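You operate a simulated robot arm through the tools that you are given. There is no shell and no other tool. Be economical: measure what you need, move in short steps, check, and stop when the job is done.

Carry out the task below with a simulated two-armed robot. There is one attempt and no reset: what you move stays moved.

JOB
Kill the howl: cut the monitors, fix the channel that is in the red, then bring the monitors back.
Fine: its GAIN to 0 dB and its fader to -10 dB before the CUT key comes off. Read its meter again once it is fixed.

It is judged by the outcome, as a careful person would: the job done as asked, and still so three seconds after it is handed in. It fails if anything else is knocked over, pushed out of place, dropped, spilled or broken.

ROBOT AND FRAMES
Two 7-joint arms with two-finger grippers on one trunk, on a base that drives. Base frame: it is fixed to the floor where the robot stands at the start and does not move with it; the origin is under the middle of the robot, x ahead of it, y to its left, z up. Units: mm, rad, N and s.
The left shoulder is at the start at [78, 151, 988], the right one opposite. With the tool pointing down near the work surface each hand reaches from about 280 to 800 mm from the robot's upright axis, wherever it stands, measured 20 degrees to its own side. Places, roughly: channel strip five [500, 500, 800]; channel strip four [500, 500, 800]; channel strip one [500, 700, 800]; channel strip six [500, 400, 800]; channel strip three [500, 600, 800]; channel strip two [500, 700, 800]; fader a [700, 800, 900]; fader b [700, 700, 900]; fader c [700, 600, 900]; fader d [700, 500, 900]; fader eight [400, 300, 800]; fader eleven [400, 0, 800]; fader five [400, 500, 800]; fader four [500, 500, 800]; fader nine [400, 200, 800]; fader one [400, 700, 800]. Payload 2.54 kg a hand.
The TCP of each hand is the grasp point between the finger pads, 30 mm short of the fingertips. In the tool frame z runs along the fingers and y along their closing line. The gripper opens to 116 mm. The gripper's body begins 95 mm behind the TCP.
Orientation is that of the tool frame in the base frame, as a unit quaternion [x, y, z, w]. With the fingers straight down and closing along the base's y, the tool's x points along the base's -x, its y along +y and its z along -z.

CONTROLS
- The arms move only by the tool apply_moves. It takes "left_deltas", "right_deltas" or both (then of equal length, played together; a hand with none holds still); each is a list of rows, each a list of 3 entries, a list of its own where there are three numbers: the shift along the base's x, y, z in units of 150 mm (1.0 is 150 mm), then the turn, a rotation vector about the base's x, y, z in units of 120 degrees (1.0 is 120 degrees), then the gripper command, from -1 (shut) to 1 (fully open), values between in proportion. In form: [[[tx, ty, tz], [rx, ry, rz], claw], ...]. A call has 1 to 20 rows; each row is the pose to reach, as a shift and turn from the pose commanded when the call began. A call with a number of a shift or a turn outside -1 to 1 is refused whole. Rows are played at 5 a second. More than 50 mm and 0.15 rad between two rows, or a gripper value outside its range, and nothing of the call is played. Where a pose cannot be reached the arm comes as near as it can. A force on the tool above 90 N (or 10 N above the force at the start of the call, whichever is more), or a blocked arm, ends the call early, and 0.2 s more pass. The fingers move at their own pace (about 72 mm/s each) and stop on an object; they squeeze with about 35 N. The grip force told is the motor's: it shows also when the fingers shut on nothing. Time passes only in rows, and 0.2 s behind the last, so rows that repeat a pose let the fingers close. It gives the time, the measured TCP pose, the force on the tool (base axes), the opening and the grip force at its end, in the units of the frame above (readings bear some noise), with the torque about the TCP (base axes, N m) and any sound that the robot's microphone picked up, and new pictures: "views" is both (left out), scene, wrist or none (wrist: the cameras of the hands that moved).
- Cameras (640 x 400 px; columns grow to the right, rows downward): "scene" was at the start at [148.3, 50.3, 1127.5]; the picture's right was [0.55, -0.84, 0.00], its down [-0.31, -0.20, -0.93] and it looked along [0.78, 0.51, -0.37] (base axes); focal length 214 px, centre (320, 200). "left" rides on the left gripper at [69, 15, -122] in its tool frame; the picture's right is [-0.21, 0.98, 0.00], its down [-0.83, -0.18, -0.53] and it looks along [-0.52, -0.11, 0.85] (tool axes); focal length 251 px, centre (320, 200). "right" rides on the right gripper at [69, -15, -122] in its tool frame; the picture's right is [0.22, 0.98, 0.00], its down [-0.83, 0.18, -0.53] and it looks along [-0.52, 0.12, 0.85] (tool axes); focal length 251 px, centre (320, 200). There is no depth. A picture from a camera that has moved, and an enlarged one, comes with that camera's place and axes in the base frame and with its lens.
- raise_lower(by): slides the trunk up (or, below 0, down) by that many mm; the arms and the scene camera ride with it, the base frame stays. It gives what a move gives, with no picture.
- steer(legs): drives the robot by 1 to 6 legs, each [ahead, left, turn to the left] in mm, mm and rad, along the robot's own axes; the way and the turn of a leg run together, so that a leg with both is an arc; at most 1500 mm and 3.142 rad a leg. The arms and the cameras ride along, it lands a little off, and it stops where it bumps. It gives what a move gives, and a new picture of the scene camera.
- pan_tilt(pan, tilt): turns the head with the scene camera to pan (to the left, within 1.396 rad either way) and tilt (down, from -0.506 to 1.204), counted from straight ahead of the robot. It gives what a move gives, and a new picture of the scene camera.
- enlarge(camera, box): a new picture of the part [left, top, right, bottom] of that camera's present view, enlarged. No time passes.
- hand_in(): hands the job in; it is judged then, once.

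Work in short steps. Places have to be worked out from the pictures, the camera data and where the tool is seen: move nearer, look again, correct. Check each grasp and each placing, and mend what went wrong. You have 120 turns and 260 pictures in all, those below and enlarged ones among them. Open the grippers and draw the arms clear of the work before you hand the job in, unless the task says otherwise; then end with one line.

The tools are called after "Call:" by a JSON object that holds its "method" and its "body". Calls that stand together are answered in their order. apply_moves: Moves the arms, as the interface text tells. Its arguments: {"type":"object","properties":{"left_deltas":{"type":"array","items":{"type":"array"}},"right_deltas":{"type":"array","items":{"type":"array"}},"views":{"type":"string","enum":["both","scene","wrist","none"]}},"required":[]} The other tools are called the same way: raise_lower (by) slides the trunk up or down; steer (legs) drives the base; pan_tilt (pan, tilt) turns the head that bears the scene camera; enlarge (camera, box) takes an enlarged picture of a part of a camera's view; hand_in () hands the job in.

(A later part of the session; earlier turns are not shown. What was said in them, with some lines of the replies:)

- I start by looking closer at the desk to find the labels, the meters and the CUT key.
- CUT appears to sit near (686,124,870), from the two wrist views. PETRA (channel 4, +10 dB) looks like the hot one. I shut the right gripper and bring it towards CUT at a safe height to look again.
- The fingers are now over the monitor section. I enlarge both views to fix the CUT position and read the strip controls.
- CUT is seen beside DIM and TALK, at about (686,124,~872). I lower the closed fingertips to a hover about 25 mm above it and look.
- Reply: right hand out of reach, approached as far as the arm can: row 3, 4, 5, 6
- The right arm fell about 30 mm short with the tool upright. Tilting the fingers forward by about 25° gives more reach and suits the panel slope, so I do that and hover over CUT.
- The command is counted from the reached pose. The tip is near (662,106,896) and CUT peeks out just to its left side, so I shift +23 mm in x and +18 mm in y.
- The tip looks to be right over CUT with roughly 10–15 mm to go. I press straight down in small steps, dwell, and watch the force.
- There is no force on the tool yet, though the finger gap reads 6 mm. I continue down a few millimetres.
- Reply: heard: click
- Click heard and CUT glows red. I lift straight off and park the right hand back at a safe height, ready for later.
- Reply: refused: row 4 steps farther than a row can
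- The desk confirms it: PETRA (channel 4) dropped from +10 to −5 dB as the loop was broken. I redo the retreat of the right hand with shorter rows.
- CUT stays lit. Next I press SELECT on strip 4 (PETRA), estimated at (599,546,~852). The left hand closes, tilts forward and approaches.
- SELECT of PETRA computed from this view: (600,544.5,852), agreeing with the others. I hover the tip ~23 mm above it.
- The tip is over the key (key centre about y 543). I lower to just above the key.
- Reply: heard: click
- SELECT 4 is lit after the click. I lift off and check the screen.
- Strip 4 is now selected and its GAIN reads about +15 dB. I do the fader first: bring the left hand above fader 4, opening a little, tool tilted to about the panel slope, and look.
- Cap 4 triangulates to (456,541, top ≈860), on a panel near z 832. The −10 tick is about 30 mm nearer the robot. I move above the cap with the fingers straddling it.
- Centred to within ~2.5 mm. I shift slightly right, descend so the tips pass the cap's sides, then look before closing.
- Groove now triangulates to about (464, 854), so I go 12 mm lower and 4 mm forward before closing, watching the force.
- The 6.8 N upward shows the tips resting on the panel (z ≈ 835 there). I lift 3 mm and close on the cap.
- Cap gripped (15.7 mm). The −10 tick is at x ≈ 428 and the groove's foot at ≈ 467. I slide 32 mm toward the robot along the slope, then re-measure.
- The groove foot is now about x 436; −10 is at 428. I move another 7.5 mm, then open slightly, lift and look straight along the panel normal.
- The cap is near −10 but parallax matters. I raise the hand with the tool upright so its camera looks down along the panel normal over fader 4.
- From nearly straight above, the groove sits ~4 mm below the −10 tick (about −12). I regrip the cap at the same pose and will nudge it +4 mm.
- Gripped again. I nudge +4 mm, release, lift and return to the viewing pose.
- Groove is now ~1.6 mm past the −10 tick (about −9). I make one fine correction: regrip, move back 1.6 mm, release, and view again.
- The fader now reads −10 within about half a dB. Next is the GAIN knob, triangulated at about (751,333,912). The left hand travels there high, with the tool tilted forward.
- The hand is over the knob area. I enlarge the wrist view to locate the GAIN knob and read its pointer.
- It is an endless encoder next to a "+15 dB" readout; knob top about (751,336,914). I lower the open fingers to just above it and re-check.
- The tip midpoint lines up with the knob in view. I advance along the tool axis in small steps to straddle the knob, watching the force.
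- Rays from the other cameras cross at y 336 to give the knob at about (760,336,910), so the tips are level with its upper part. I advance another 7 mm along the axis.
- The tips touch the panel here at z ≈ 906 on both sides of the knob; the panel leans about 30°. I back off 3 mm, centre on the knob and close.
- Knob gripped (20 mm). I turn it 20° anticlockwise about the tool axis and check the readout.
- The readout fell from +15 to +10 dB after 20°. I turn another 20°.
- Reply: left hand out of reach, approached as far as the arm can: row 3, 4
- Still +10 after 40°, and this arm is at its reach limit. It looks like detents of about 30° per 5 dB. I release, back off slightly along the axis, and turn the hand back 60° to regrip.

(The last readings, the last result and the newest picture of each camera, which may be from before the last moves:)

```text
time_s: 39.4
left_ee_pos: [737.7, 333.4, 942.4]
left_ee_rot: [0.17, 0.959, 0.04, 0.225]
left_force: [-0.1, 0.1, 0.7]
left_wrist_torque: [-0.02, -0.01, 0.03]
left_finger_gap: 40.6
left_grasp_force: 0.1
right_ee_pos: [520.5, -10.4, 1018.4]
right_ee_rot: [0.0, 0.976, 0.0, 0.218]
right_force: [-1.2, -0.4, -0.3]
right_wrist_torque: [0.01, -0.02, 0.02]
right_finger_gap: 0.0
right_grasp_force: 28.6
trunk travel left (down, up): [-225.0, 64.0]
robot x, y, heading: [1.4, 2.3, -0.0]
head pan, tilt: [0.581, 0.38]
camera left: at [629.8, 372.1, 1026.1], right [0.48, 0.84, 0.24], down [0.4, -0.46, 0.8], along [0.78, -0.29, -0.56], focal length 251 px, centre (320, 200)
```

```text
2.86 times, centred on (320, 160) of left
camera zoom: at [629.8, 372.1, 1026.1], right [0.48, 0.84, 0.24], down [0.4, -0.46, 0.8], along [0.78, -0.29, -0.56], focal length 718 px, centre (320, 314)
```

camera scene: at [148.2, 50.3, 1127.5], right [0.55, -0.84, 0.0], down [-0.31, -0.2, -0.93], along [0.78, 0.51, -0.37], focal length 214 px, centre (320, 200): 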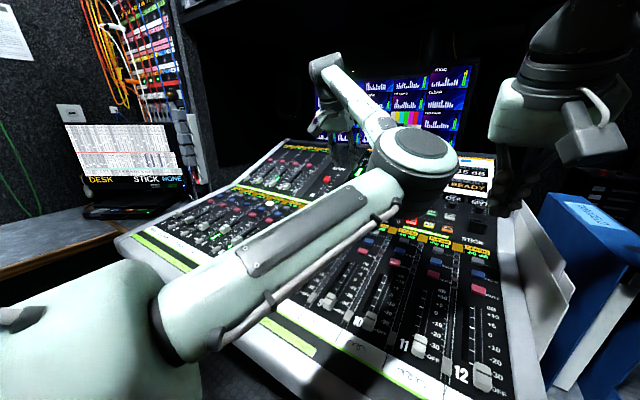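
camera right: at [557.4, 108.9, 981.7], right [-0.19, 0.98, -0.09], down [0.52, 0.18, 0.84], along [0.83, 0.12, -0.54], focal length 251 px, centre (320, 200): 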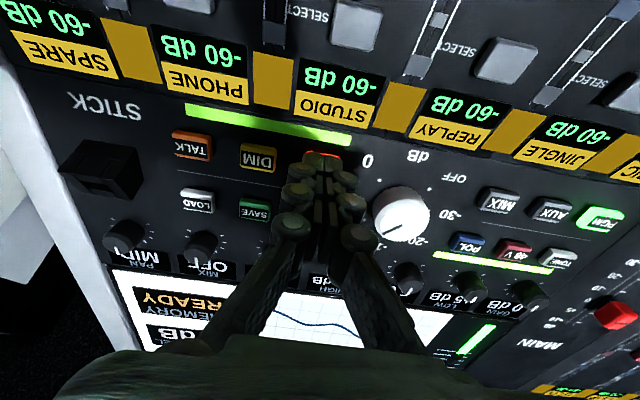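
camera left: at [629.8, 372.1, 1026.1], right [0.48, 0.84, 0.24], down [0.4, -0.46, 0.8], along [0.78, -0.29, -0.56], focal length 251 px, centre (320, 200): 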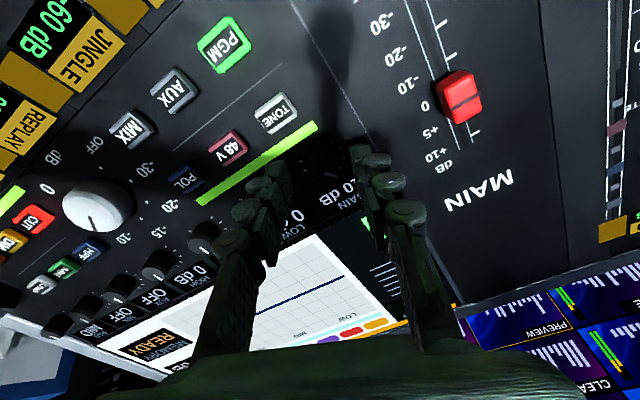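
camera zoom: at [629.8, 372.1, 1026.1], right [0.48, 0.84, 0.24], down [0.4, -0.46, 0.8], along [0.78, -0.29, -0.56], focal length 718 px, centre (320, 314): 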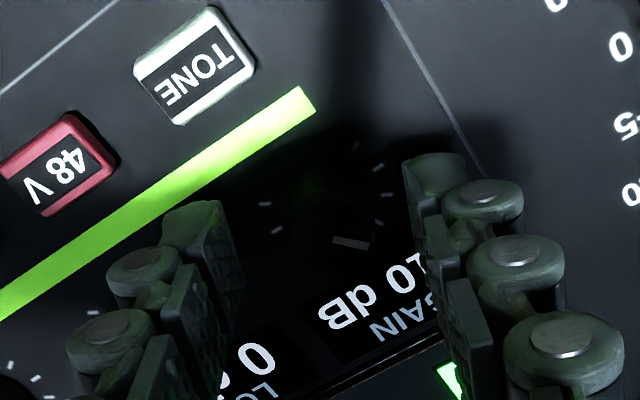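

The knob pointer has moved about 40° and it still shows +10. I go back down, centred, and grip again.

Call:
{"method": "apply_moves", "body": {"left_deltas": [[[0.02, 0.008, -0.035], [0, 0, 0], -0.3], [[0.04, 0.015, -0.066], [0, 0, 0], -0.3], [[0.04, 0.015, -0.066], [0, 0, 0], -0.6], [[0.04, 0.015, -0.066], [0, 0, 0], -0.8], [[0.04, 0.015, -0.066], [0, 0, 0], -0.8], [[0.04, 0.015, -0.066], [0, 0, 0], -0.8]], "views": "wrist"}}

```text
time_s: 40.8
left_ee_pos: [743.3, 336.4, 932.7]
left_ee_rot: [0.17, 0.959, 0.04, 0.225]
left_force: [-3.3, -3.1, -1.6]
left_wrist_torque: [-0.08, 0.08, -0.06]
left_finger_gap: 19.9
left_grasp_force: 45.1
right_ee_pos: [521.3, -10.9, 1018.2]
right_ee_rot: [0.001, 0.976, 0.001, 0.219]
right_force: [-0.7, 0.1, -0.4]
right_wrist_torque: [0.0, -0.01, 0.0]
right_finger_gap: 0.0
right_grasp_force: 28.8
trunk travel left (down, up): [-225.0, 64.0]
robot x, y, heading: [-0.1, 3.2, -0.002]
head pan, tilt: [0.581, 0.38]
camera left: at [635.5, 374.0, 1015.9], right [0.48, 0.84, 0.24], down [0.4, -0.45, 0.8], along [0.78, -0.29, -0.56], focal length 251 px, centre (320, 200)
```

left: 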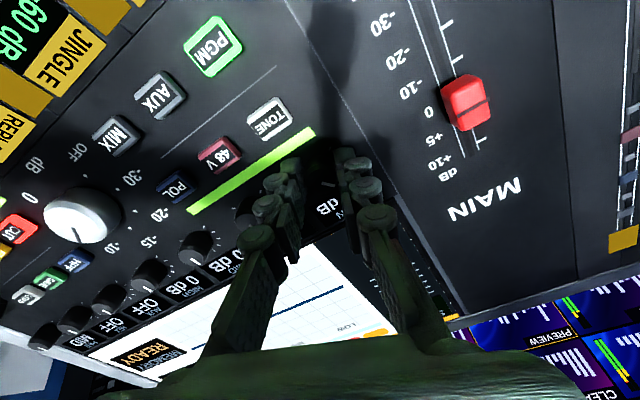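

Gripped again. I turn 50° anticlockwise (about 90° in total) and read the display.

Call:
{"method": "apply_moves", "body": {"left_deltas": [[[0, 0, 0], [-0.027, 0, 0.054], -0.8], [[0, 0, 0], [-0.054, 0, 0.108], -0.8], [[0, 0, 0], [-0.081, 0, 0.162], -0.8], [[0, 0, 0], [-0.108, 0, 0.216], -0.8], [[0, 0, 0], [-0.135, 0, 0.27], -0.8], [[0, 0, 0], [-0.162, 0, 0.324], -0.8], [[0, 0, 0], [-0.186, 0, 0.373], -0.8], [[0, 0, 0], [-0.186, 0, 0.373], -0.8]], "views": "wrist"}}

Call:
{"method": "enlarge", "body": {"camera": "left", "box": [220, 100, 420, 240]}}

```text
time_s: 42.6
left_ee_pos: [742.6, 335.9, 932.4]
left_ee_rot: [-0.252, 0.941, -0.059, 0.221]
left_force: [-5.4, -6.9, -4.0]
left_wrist_torque: [0.0, 0.15, -0.02]
left_finger_gap: 19.7
left_grasp_force: 45.2
right_ee_pos: [520.5, -11.3, 1017.6]
right_ee_rot: [0.0, 0.976, 0.001, 0.218]
right_force: [0.3, 0.7, 0.4]
right_wrist_torque: [0.01, 0.02, -0.02]
right_finger_gap: 0.0
right_grasp_force: 28.5
trunk travel left (down, up): [-225.0, 64.0]
robot x, y, heading: [-0.4, 1.2, -0.001]
head pan, tilt: [0.581, 0.38]
camera left: at [628.7, 314.4, 1012.9], right [-0.27, 0.95, -0.13], down [0.48, 0.26, 0.84], along [0.83, 0.16, -0.53], focal length 251 px, centre (320, 200)
```

left: 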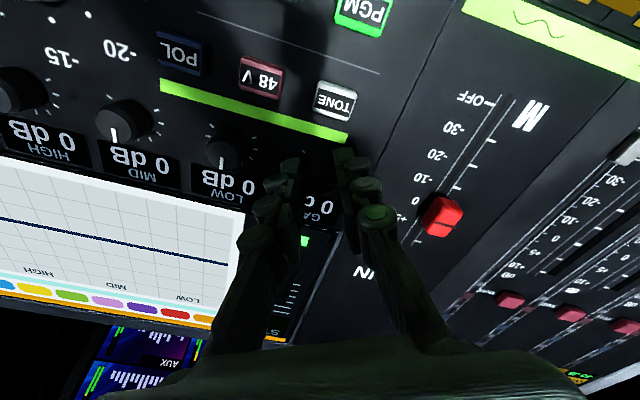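

```text
2.86 times, centred on (320, 170) of left
camera zoom: at [628.7, 314.4, 1012.9], right [-0.27, 0.95, -0.13], down [0.48, 0.26, 0.84], along [0.83, 0.16, -0.53], focal length 718 px, centre (320, 286)
```

zoom: 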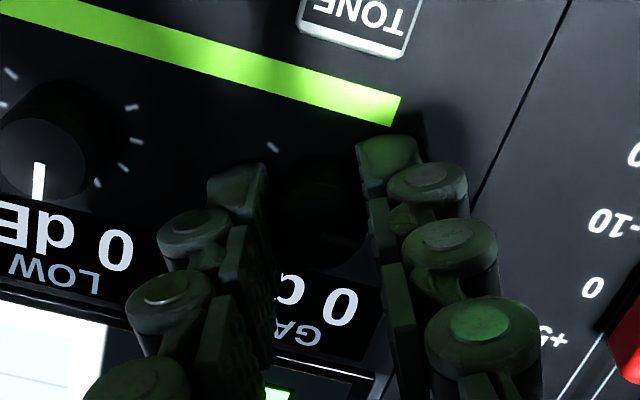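

It now reads 0 dB. I release, withdraw along the axis and confirm.

Call:
{"method": "apply_moves", "body": {"left_deltas": [[[0, 0, 0], [0, 0, 0], -0.5], [[0, 0, 0], [0, 0, 0], -0.3], [[-0.04, 0, 0.08], [0, 0, 0], -0.3], [[-0.12, 0, 0.25], [0, 0, 0], -0.3], [[-0.25, 0.05, 0.5], [0.027, 0, -0.054], -0.3], [[-0.4, 0.1, 0.6], [0.054, 0, -0.108], -0.3], [[-0.55, 0.15, 0.6], [0.081, 0, -0.162], -0.3], [[-0.6, 0.2, 0.6], [0.108, 0, -0.216], -0.3], [[-0.6, 0.2, 0.6], [0.108, 0, -0.216], -0.3]]}}

Call:
{"method": "enlarge", "body": {"camera": "left", "box": [120, 60, 420, 260]}}

Call:
{"method": "enlarge", "body": {"camera": "scene", "box": [330, 140, 510, 260]}}

```text
time_s: 44.6
left_ee_pos: [653.9, 365.1, 1023.3]
left_ee_rot: [-0.008, 0.974, -0.002, 0.228]
left_force: [-0.6, 0.9, 0.6]
left_wrist_torque: [-0.01, 0.03, -0.01]
left_finger_gap: 40.5
left_grasp_force: 0.0
right_ee_pos: [520.7, -11.1, 1016.6]
right_ee_rot: [0.0, 0.976, 0.0, 0.218]
right_force: [0.0, -0.4, 0.6]
right_wrist_torque: [-0.03, 0.03, 0.01]
right_finger_gap: 0.0
right_grasp_force: 28.6
trunk travel left (down, up): [-225.0, 64.0]
robot x, y, heading: [0.8, -2.5, 0.0]
head pan, tilt: [0.581, 0.38]
camera scene: at [148.3, 50.3, 1127.5], right [0.55, -0.84, 0.0], down [-0.31, -0.2, -0.93], along [0.78, 0.51, -0.37], focal length 214 px, centre (320, 200)
camera left: at [536.5, 380.3, 1101.9], right [0.18, 0.98, 0.09], down [0.5, -0.17, 0.85], along [0.85, -0.1, -0.52], focal length 251 px, centre (320, 200)
```

scene: 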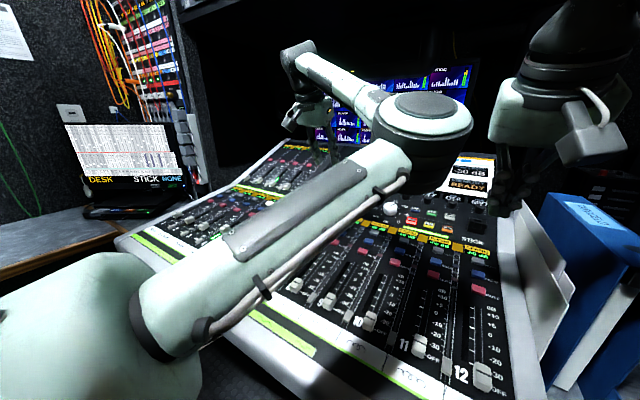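
left: 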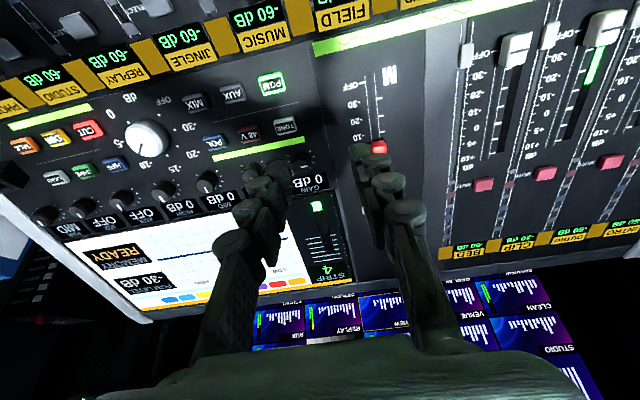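

```text
2.00 times, centred on (270, 160) of left
camera zoom: at [536.5, 380.3, 1101.9], right [0.18, 0.98, 0.09], down [0.5, -0.17, 0.85], along [0.85, -0.1, -0.52], focal length 503 px, centre (420, 280)
```

zoom: 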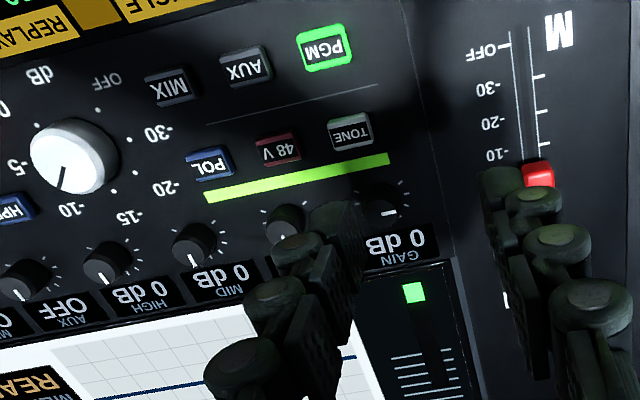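

```text
3.33 times, centred on (420, 200) of scene
camera zoom: at [148.3, 50.3, 1127.5], right [0.55, -0.84, 0.0], down [-0.31, -0.2, -0.93], along [0.78, 0.51, -0.37], focal length 715 px, centre (-13, 200)
```

zoom: 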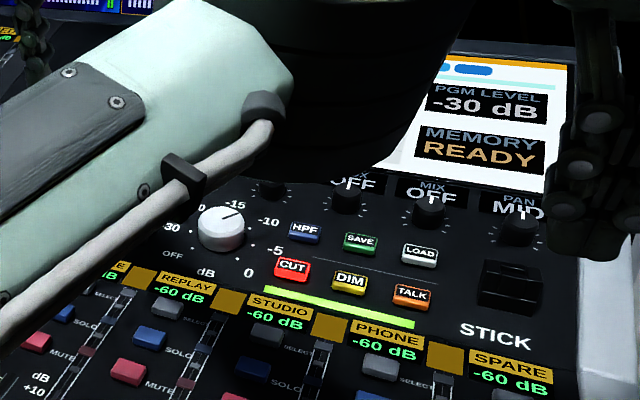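

GAIN shows 0 dB, PGM dropped to −30, and CUT is still lit. I bring the left hand back over strip 4 to re-read its meter and check the fader and neighbours.

Call:
{"method": "apply_moves", "body": {"left_deltas": [[[-0.2, 0.2, 0.05], [0, 0, 0], -0.3], [[-0.4, 0.4, 0.05], [0, 0.05, 0], -0.3], [[-0.6, 0.6, 0.05], [0, 0.1, 0], -0.3], [[-0.8, 0.8, 0.05], [0, 0.16, 0], -0.3], [[-1.0, 1.0, 0.0], [0, 0.22, 0], -0.3], [[-1.0, 1.0, 0.0], [0, 0.22, 0], -0.3]], "views": "wrist"}}

Call:
{"method": "enlarge", "body": {"camera": "left", "box": [150, 0, 350, 130]}}

Call:
{"method": "enlarge", "body": {"camera": "left", "box": [140, 60, 440, 300]}}

Call:
{"method": "enlarge", "body": {"camera": "scene", "box": [300, 140, 480, 260]}}

```text
time_s: 46.0
left_ee_pos: [502.9, 515.7, 1020.8]
left_ee_rot: [-0.008, 1.0, 0.001, 0.0]
left_force: [0.7, 0.0, 0.2]
left_wrist_torque: [-0.02, 0.0, 0.02]
left_finger_gap: 40.6
left_grasp_force: 0.0
right_ee_pos: [520.5, -10.2, 1018.2]
right_ee_rot: [0.0, 0.976, 0.001, 0.218]
right_force: [-0.5, -0.5, 0.3]
right_wrist_torque: [0.02, 0.01, 0.02]
right_finger_gap: 0.0
right_grasp_force: 28.7
trunk travel left (down, up): [-225.0, 64.0]
robot x, y, heading: [-1.2, 1.3, -0.001]
head pan, tilt: [0.581, 0.38]
camera left: at [433.7, 530.0, 1144.9], right [0.2, 0.98, 0.0], down [0.83, -0.17, 0.53], along [0.52, -0.1, -0.85], focal length 251 px, centre (320, 200)
```

left: 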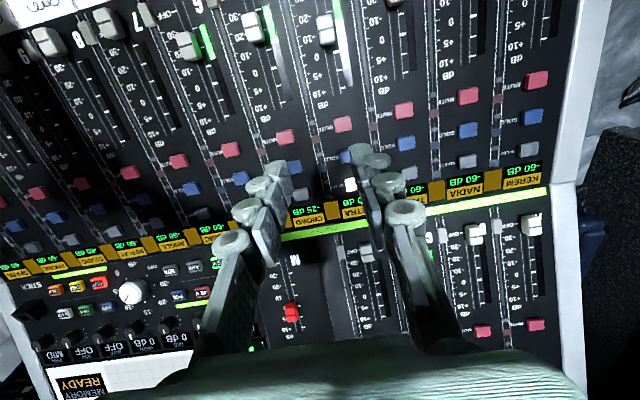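

```text
3.08 times, centred on (250, 65) of left
camera zoom: at [433.7, 530.0, 1144.9], right [0.2, 0.98, 0.0], down [0.83, -0.17, 0.53], along [0.52, -0.1, -0.85], focal length 774 px, centre (535, 615)
```

zoom: 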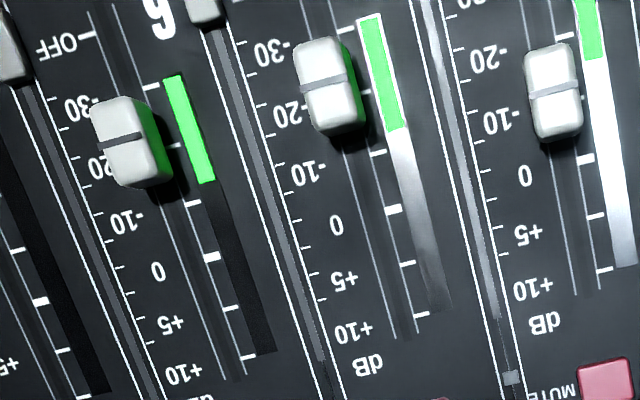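

```text
1.67 times, centred on (290, 180) of left
camera zoom: at [433.7, 530.0, 1144.9], right [0.2, 0.98, 0.0], down [0.83, -0.17, 0.53], along [0.52, -0.1, -0.85], focal length 419 px, centre (370, 233)
```

zoom: 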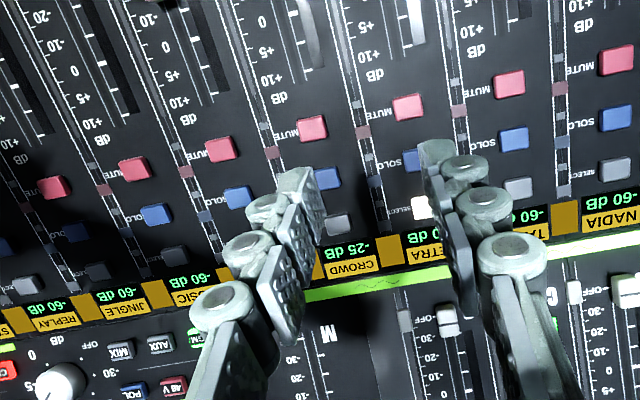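

```text
3.33 times, centred on (390, 200) of scene
camera zoom: at [148.2, 50.2, 1127.5], right [0.55, -0.84, 0.0], down [-0.31, -0.2, -0.93], along [0.78, 0.51, -0.37], focal length 715 px, centre (87, 200)
```

zoom: 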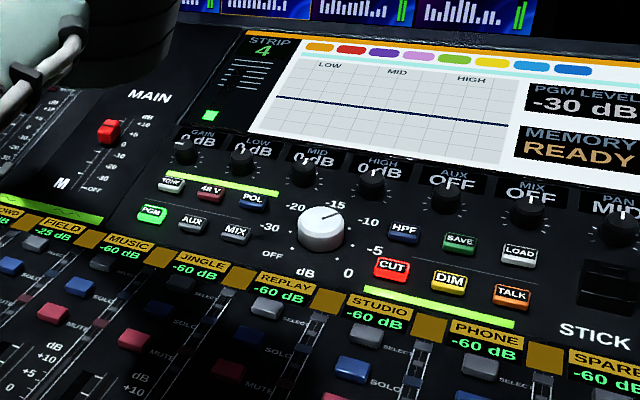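

Strip 4's meter bar is low now; its number is hidden by a finger. I raise the left hand back to its start area, which gives a full view of the desk.

Call:
{"method": "apply_moves", "body": {"left_deltas": [[[-0.2, 0, 0.2], [0, 0, 0], -0.3], [[-0.4, 0, 0.4], [0, 0, 0], 0], [[-0.6, 0, 0.6], [0, 0, 0], 0.3], [[-0.8, -0.05, 0.8], [0, 0, 0], 0.5], [[-1.0, -0.1, 1.0], [0, 0, 0], 0.5], [[-1.0, -0.1, 1.0], [0, 0, 0], 0.5]], "views": "none"}}

Call:
{"method": "enlarge", "body": {"camera": "left", "box": [220, 60, 480, 220]}}

Call:
{"method": "enlarge", "body": {"camera": "left", "box": [260, 180, 400, 270]}}

```text
time_s: 47.4
left_ee_pos: [354.5, 499.7, 1172.6]
left_ee_rot: [-0.009, 1.0, 0.001, 0.0]
left_force: [0.1, 0.1, -0.2]
left_wrist_torque: [0.0, 0.02, 0.0]
left_finger_gap: 87.3
left_grasp_force: 0.1
right_ee_pos: [519.5, -10.0, 1017.0]
right_ee_rot: [0.001, 0.976, 0.0, 0.219]
right_force: [0.1, 1.1, 0.1]
right_wrist_torque: [-0.01, -0.02, 0.01]
right_finger_gap: 0.0
right_grasp_force: 29.0
trunk travel left (down, up): [-225.0, 64.0]
robot x, y, heading: [0.9, 3.7, -0.001]
head pan, tilt: [0.581, 0.38]
```

```text
2.46 times, centred on (350, 140) of left
camera zoom: at [283.8, 514.3, 1295.9], right [0.2, 0.98, 0.0], down [0.83, -0.17, 0.53], along [0.52, -0.1, -0.85], focal length 619 px, centre (246, 348)
```

zoom: 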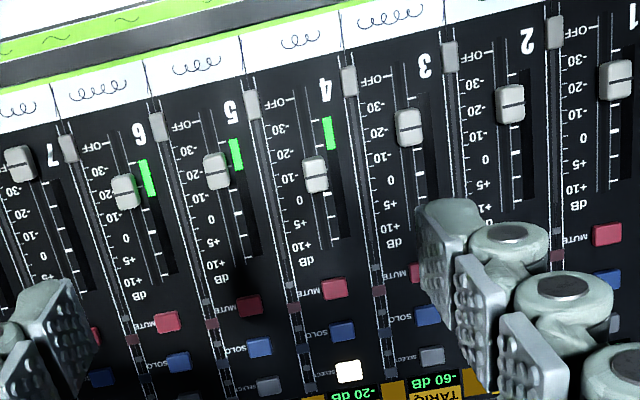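

```text
4.44 times, centred on (330, 225) of left
camera zoom: at [283.8, 514.3, 1295.9], right [0.2, 0.98, 0.0], down [0.83, -0.17, 0.53], along [0.52, -0.1, -0.85], focal length 1118 px, centre (276, 89)
```

zoom: 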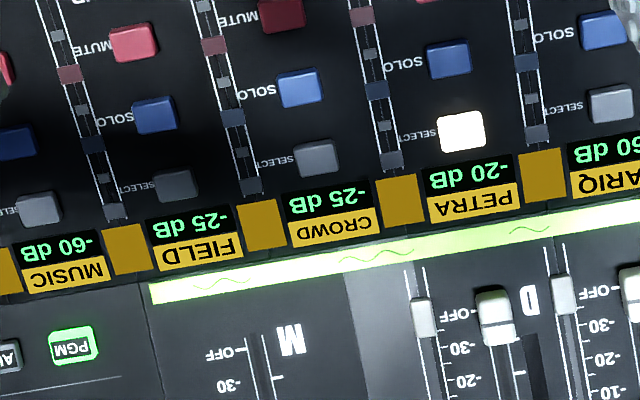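

PETRA's meter now reads −20 dB (PGM −30): gain 0, fader −10. I bring the right hand back to just above CUT along the reverse path.

Call:
{"method": "apply_moves", "body": {"right_deltas": [[[0.1, 0.25, 0.0], [0, 0, 0], -1], [[0.3, 0.45, 0.0], [0, 0, 0], -1], [[0.5, 0.65, 0.0], [0, 0, 0], -1], [[0.75, 0.8, 0.0], [0, 0, 0], -1], [[1.0, 0.9, -0.05], [0, 0, 0], -1], [[1.0, 0.9, -0.3], [0, 0, 0], -1], [[1.0, 0.9, -0.55], [0, 0, 0], -1], [[1.0, 0.9, -0.68], [0, 0, 0], -1], [[1.0, 0.9, -0.68], [0, 0, 0], -1]], "views": "wrist"}}

Call:
{"method": "enlarge", "body": {"camera": "right", "box": [220, 80, 440, 230]}}

```text
time_s: 49.4
left_ee_pos: [352.7, 499.5, 1173.1]
left_ee_rot: [-0.008, 1.0, 0.001, 0.0]
left_force: [0.4, -0.7, 0.4]
left_wrist_torque: [0.0, 0.0, 0.0]
left_finger_gap: 86.8
left_grasp_force: 0.2
right_ee_pos: [670.5, 124.4, 915.4]
right_ee_rot: [0.001, 0.976, 0.0, 0.219]
right_force: [0.0, -0.3, 0.5]
right_wrist_torque: [0.01, 0.01, -0.01]
right_finger_gap: 0.3
right_grasp_force: 28.6
trunk travel left (down, up): [-225.0, 64.0]
robot x, y, heading: [-2.1, -2.6, -0.001]
head pan, tilt: [0.581, 0.38]
camera right: at [558.2, 109.3, 997.0], right [-0.19, 0.98, -0.09], down [0.52, 0.18, 0.84], along [0.83, 0.11, -0.54], focal length 251 px, centre (320, 200)
```

right: 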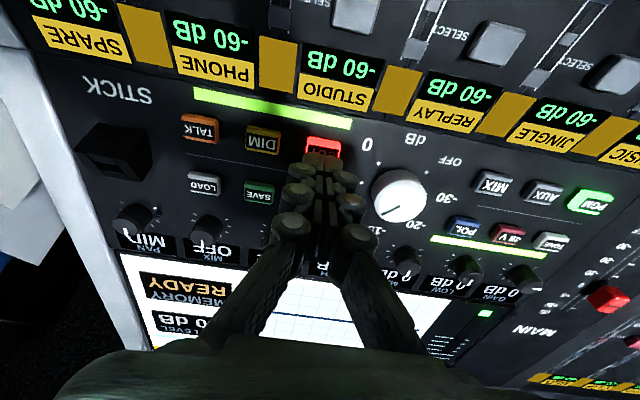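

```text
2.67 times, centred on (330, 155) of right
camera zoom: at [558.2, 109.3, 997.0], right [-0.19, 0.98, -0.09], down [0.52, 0.18, 0.84], along [0.83, 0.11, -0.54], focal length 670 px, centre (293, 320)
```

zoom: 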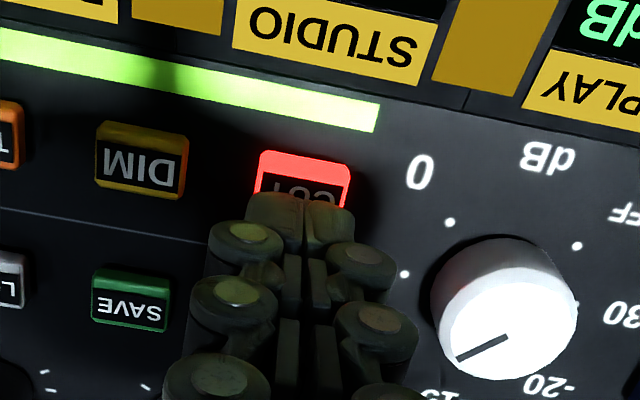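

The tip is over the lit CUT key. I press it once with the same stroke as before and lift directly.

Call:
{"method": "apply_moves", "body": {"right_deltas": [[[0, 0, -0.06], [0, 0, 0], -1], [[0, 0, -0.1], [0, 0, 0], -1], [[0, 0, -0.12], [0, 0, 0], -1]], "views": "wrist"}}

```text
time_s: 50.2
left_ee_pos: [352.1, 499.9, 1174.6]
left_ee_rot: [-0.009, 1.0, 0.0, 0.002]
left_force: [0.5, -0.3, 0.5]
left_wrist_torque: [-0.01, 0.02, 0.01]
left_finger_gap: 87.0
left_grasp_force: 0.0
right_ee_pos: [671.3, 124.5, 899.3]
right_ee_rot: [0.0, 0.976, 0.001, 0.219]
right_force: [-0.3, 0.8, 9.4]
right_wrist_torque: [-0.01, -0.03, 0.0]
right_finger_gap: 6.1
right_grasp_force: 28.7
trunk travel left (down, up): [-225.0, 64.0]
robot x, y, heading: [-0.1, -0.8, 0.007]
head pan, tilt: [0.581, 0.38]
heard: click
camera right: at [557.5, 109.6, 981.7], right [-0.19, 0.98, -0.09], down [0.52, 0.18, 0.84], along [0.83, 0.12, -0.54], focal length 251 px, centre (320, 200)
```

right: 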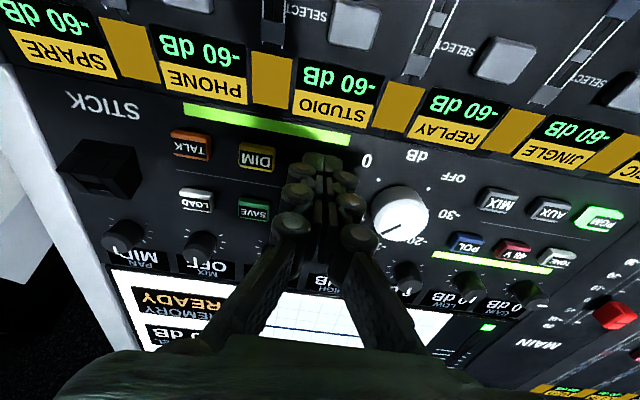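

Click heard, and the red glow is gone. I lift off and draw the right hand clear, opening it away from the desk.

Call:
{"method": "apply_moves", "body": {"right_deltas": [[[0, 0, 0.15], [0, 0, 0], -1], [[0, 0, 0.4], [0, 0, 0], -1], [[0, 0, 0.7], [0, 0, 0], -1], [[-0.25, -0.1, 0.8], [0, 0, 0], -1], [[-0.5, -0.25, 0.8], [0, 0, 0], -1], [[-0.7, -0.45, 0.8], [0, 0, 0], -0.5], [[-0.9, -0.65, 0.8], [0, 0, 0], 0], [[-1.0, -0.9, 0.8], [0, 0, 0], 0.5], [[-1.0, -0.9, 0.8], [0, 0, 0], 0.5], [[-1.0, -0.9, 0.8], [0, 0, 0], 0.5]], "views": "scene"}}

Call:
{"method": "enlarge", "body": {"camera": "scene", "box": [330, 140, 510, 260]}}

Call:
{"method": "enlarge", "body": {"camera": "left", "box": [260, 80, 420, 270]}}

```text
time_s: 52.4
left_ee_pos: [352.7, 501.0, 1173.8]
left_ee_rot: [-0.008, 1.0, 0.0, 0.0]
left_force: [-0.2, -0.9, 0.6]
left_wrist_torque: [-0.01, 0.0, 0.02]
left_finger_gap: 86.9
left_grasp_force: 0.0
right_ee_pos: [521.1, -10.6, 1016.3]
right_ee_rot: [0.001, 0.976, 0.0, 0.218]
right_force: [0.7, -0.1, -0.4]
right_wrist_torque: [0.0, -0.05, -0.02]
right_finger_gap: 86.9
right_grasp_force: 0.1
trunk travel left (down, up): [-225.0, 64.0]
robot x, y, heading: [-1.3, -2.6, 0.001]
head pan, tilt: [0.581, 0.38]
camera scene: at [148.3, 50.3, 1127.5], right [0.55, -0.84, 0.0], down [-0.31, -0.2, -0.93], along [0.78, 0.51, -0.37], focal length 214 px, centre (320, 200)
```

scene: 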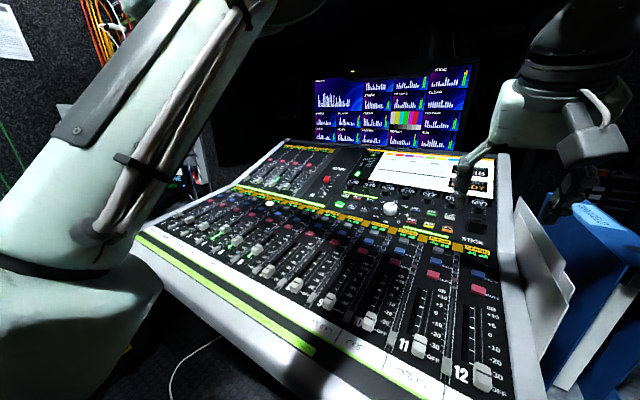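

```text
3.33 times, centred on (420, 200) of scene
camera zoom: at [148.3, 50.3, 1127.5], right [0.55, -0.84, 0.0], down [-0.31, -0.2, -0.93], along [0.78, 0.51, -0.37], focal length 715 px, centre (-13, 200)
```

zoom: 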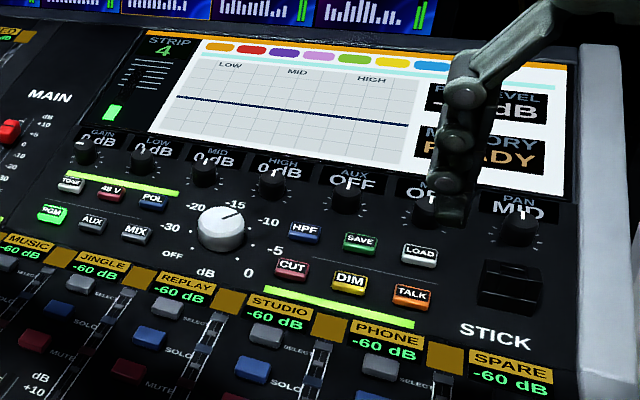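

```text
2.11 times, centred on (340, 175) of left
camera zoom: at [283.7, 514.2, 1296.0], right [0.2, 0.98, 0.0], down [0.83, -0.17, 0.53], along [0.52, -0.1, -0.85], focal length 529 px, centre (278, 253)
```

zoom: 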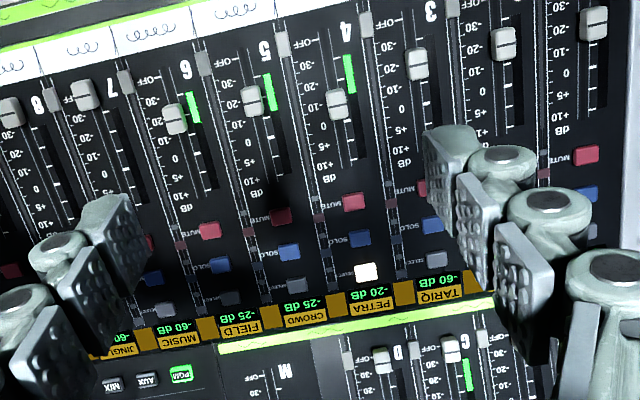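

CUT is unlit, PETRA holds at −20 dB with no rise, nothing else has changed, and both grippers are open and clear of the desk. I hand in.

Call:
{"method": "hand_in", "body": {}}

```text
The job is handed in.
```

The howl is dead: I cut the monitors, set PETRA (channel 4) to GAIN 0 dB and its fader to −10 dB by eye (within about 1 dB), and saw its meter fall from +10 to −20 dB. I then took CUT off, and the meter was still at −20 dB with the monitors back on.
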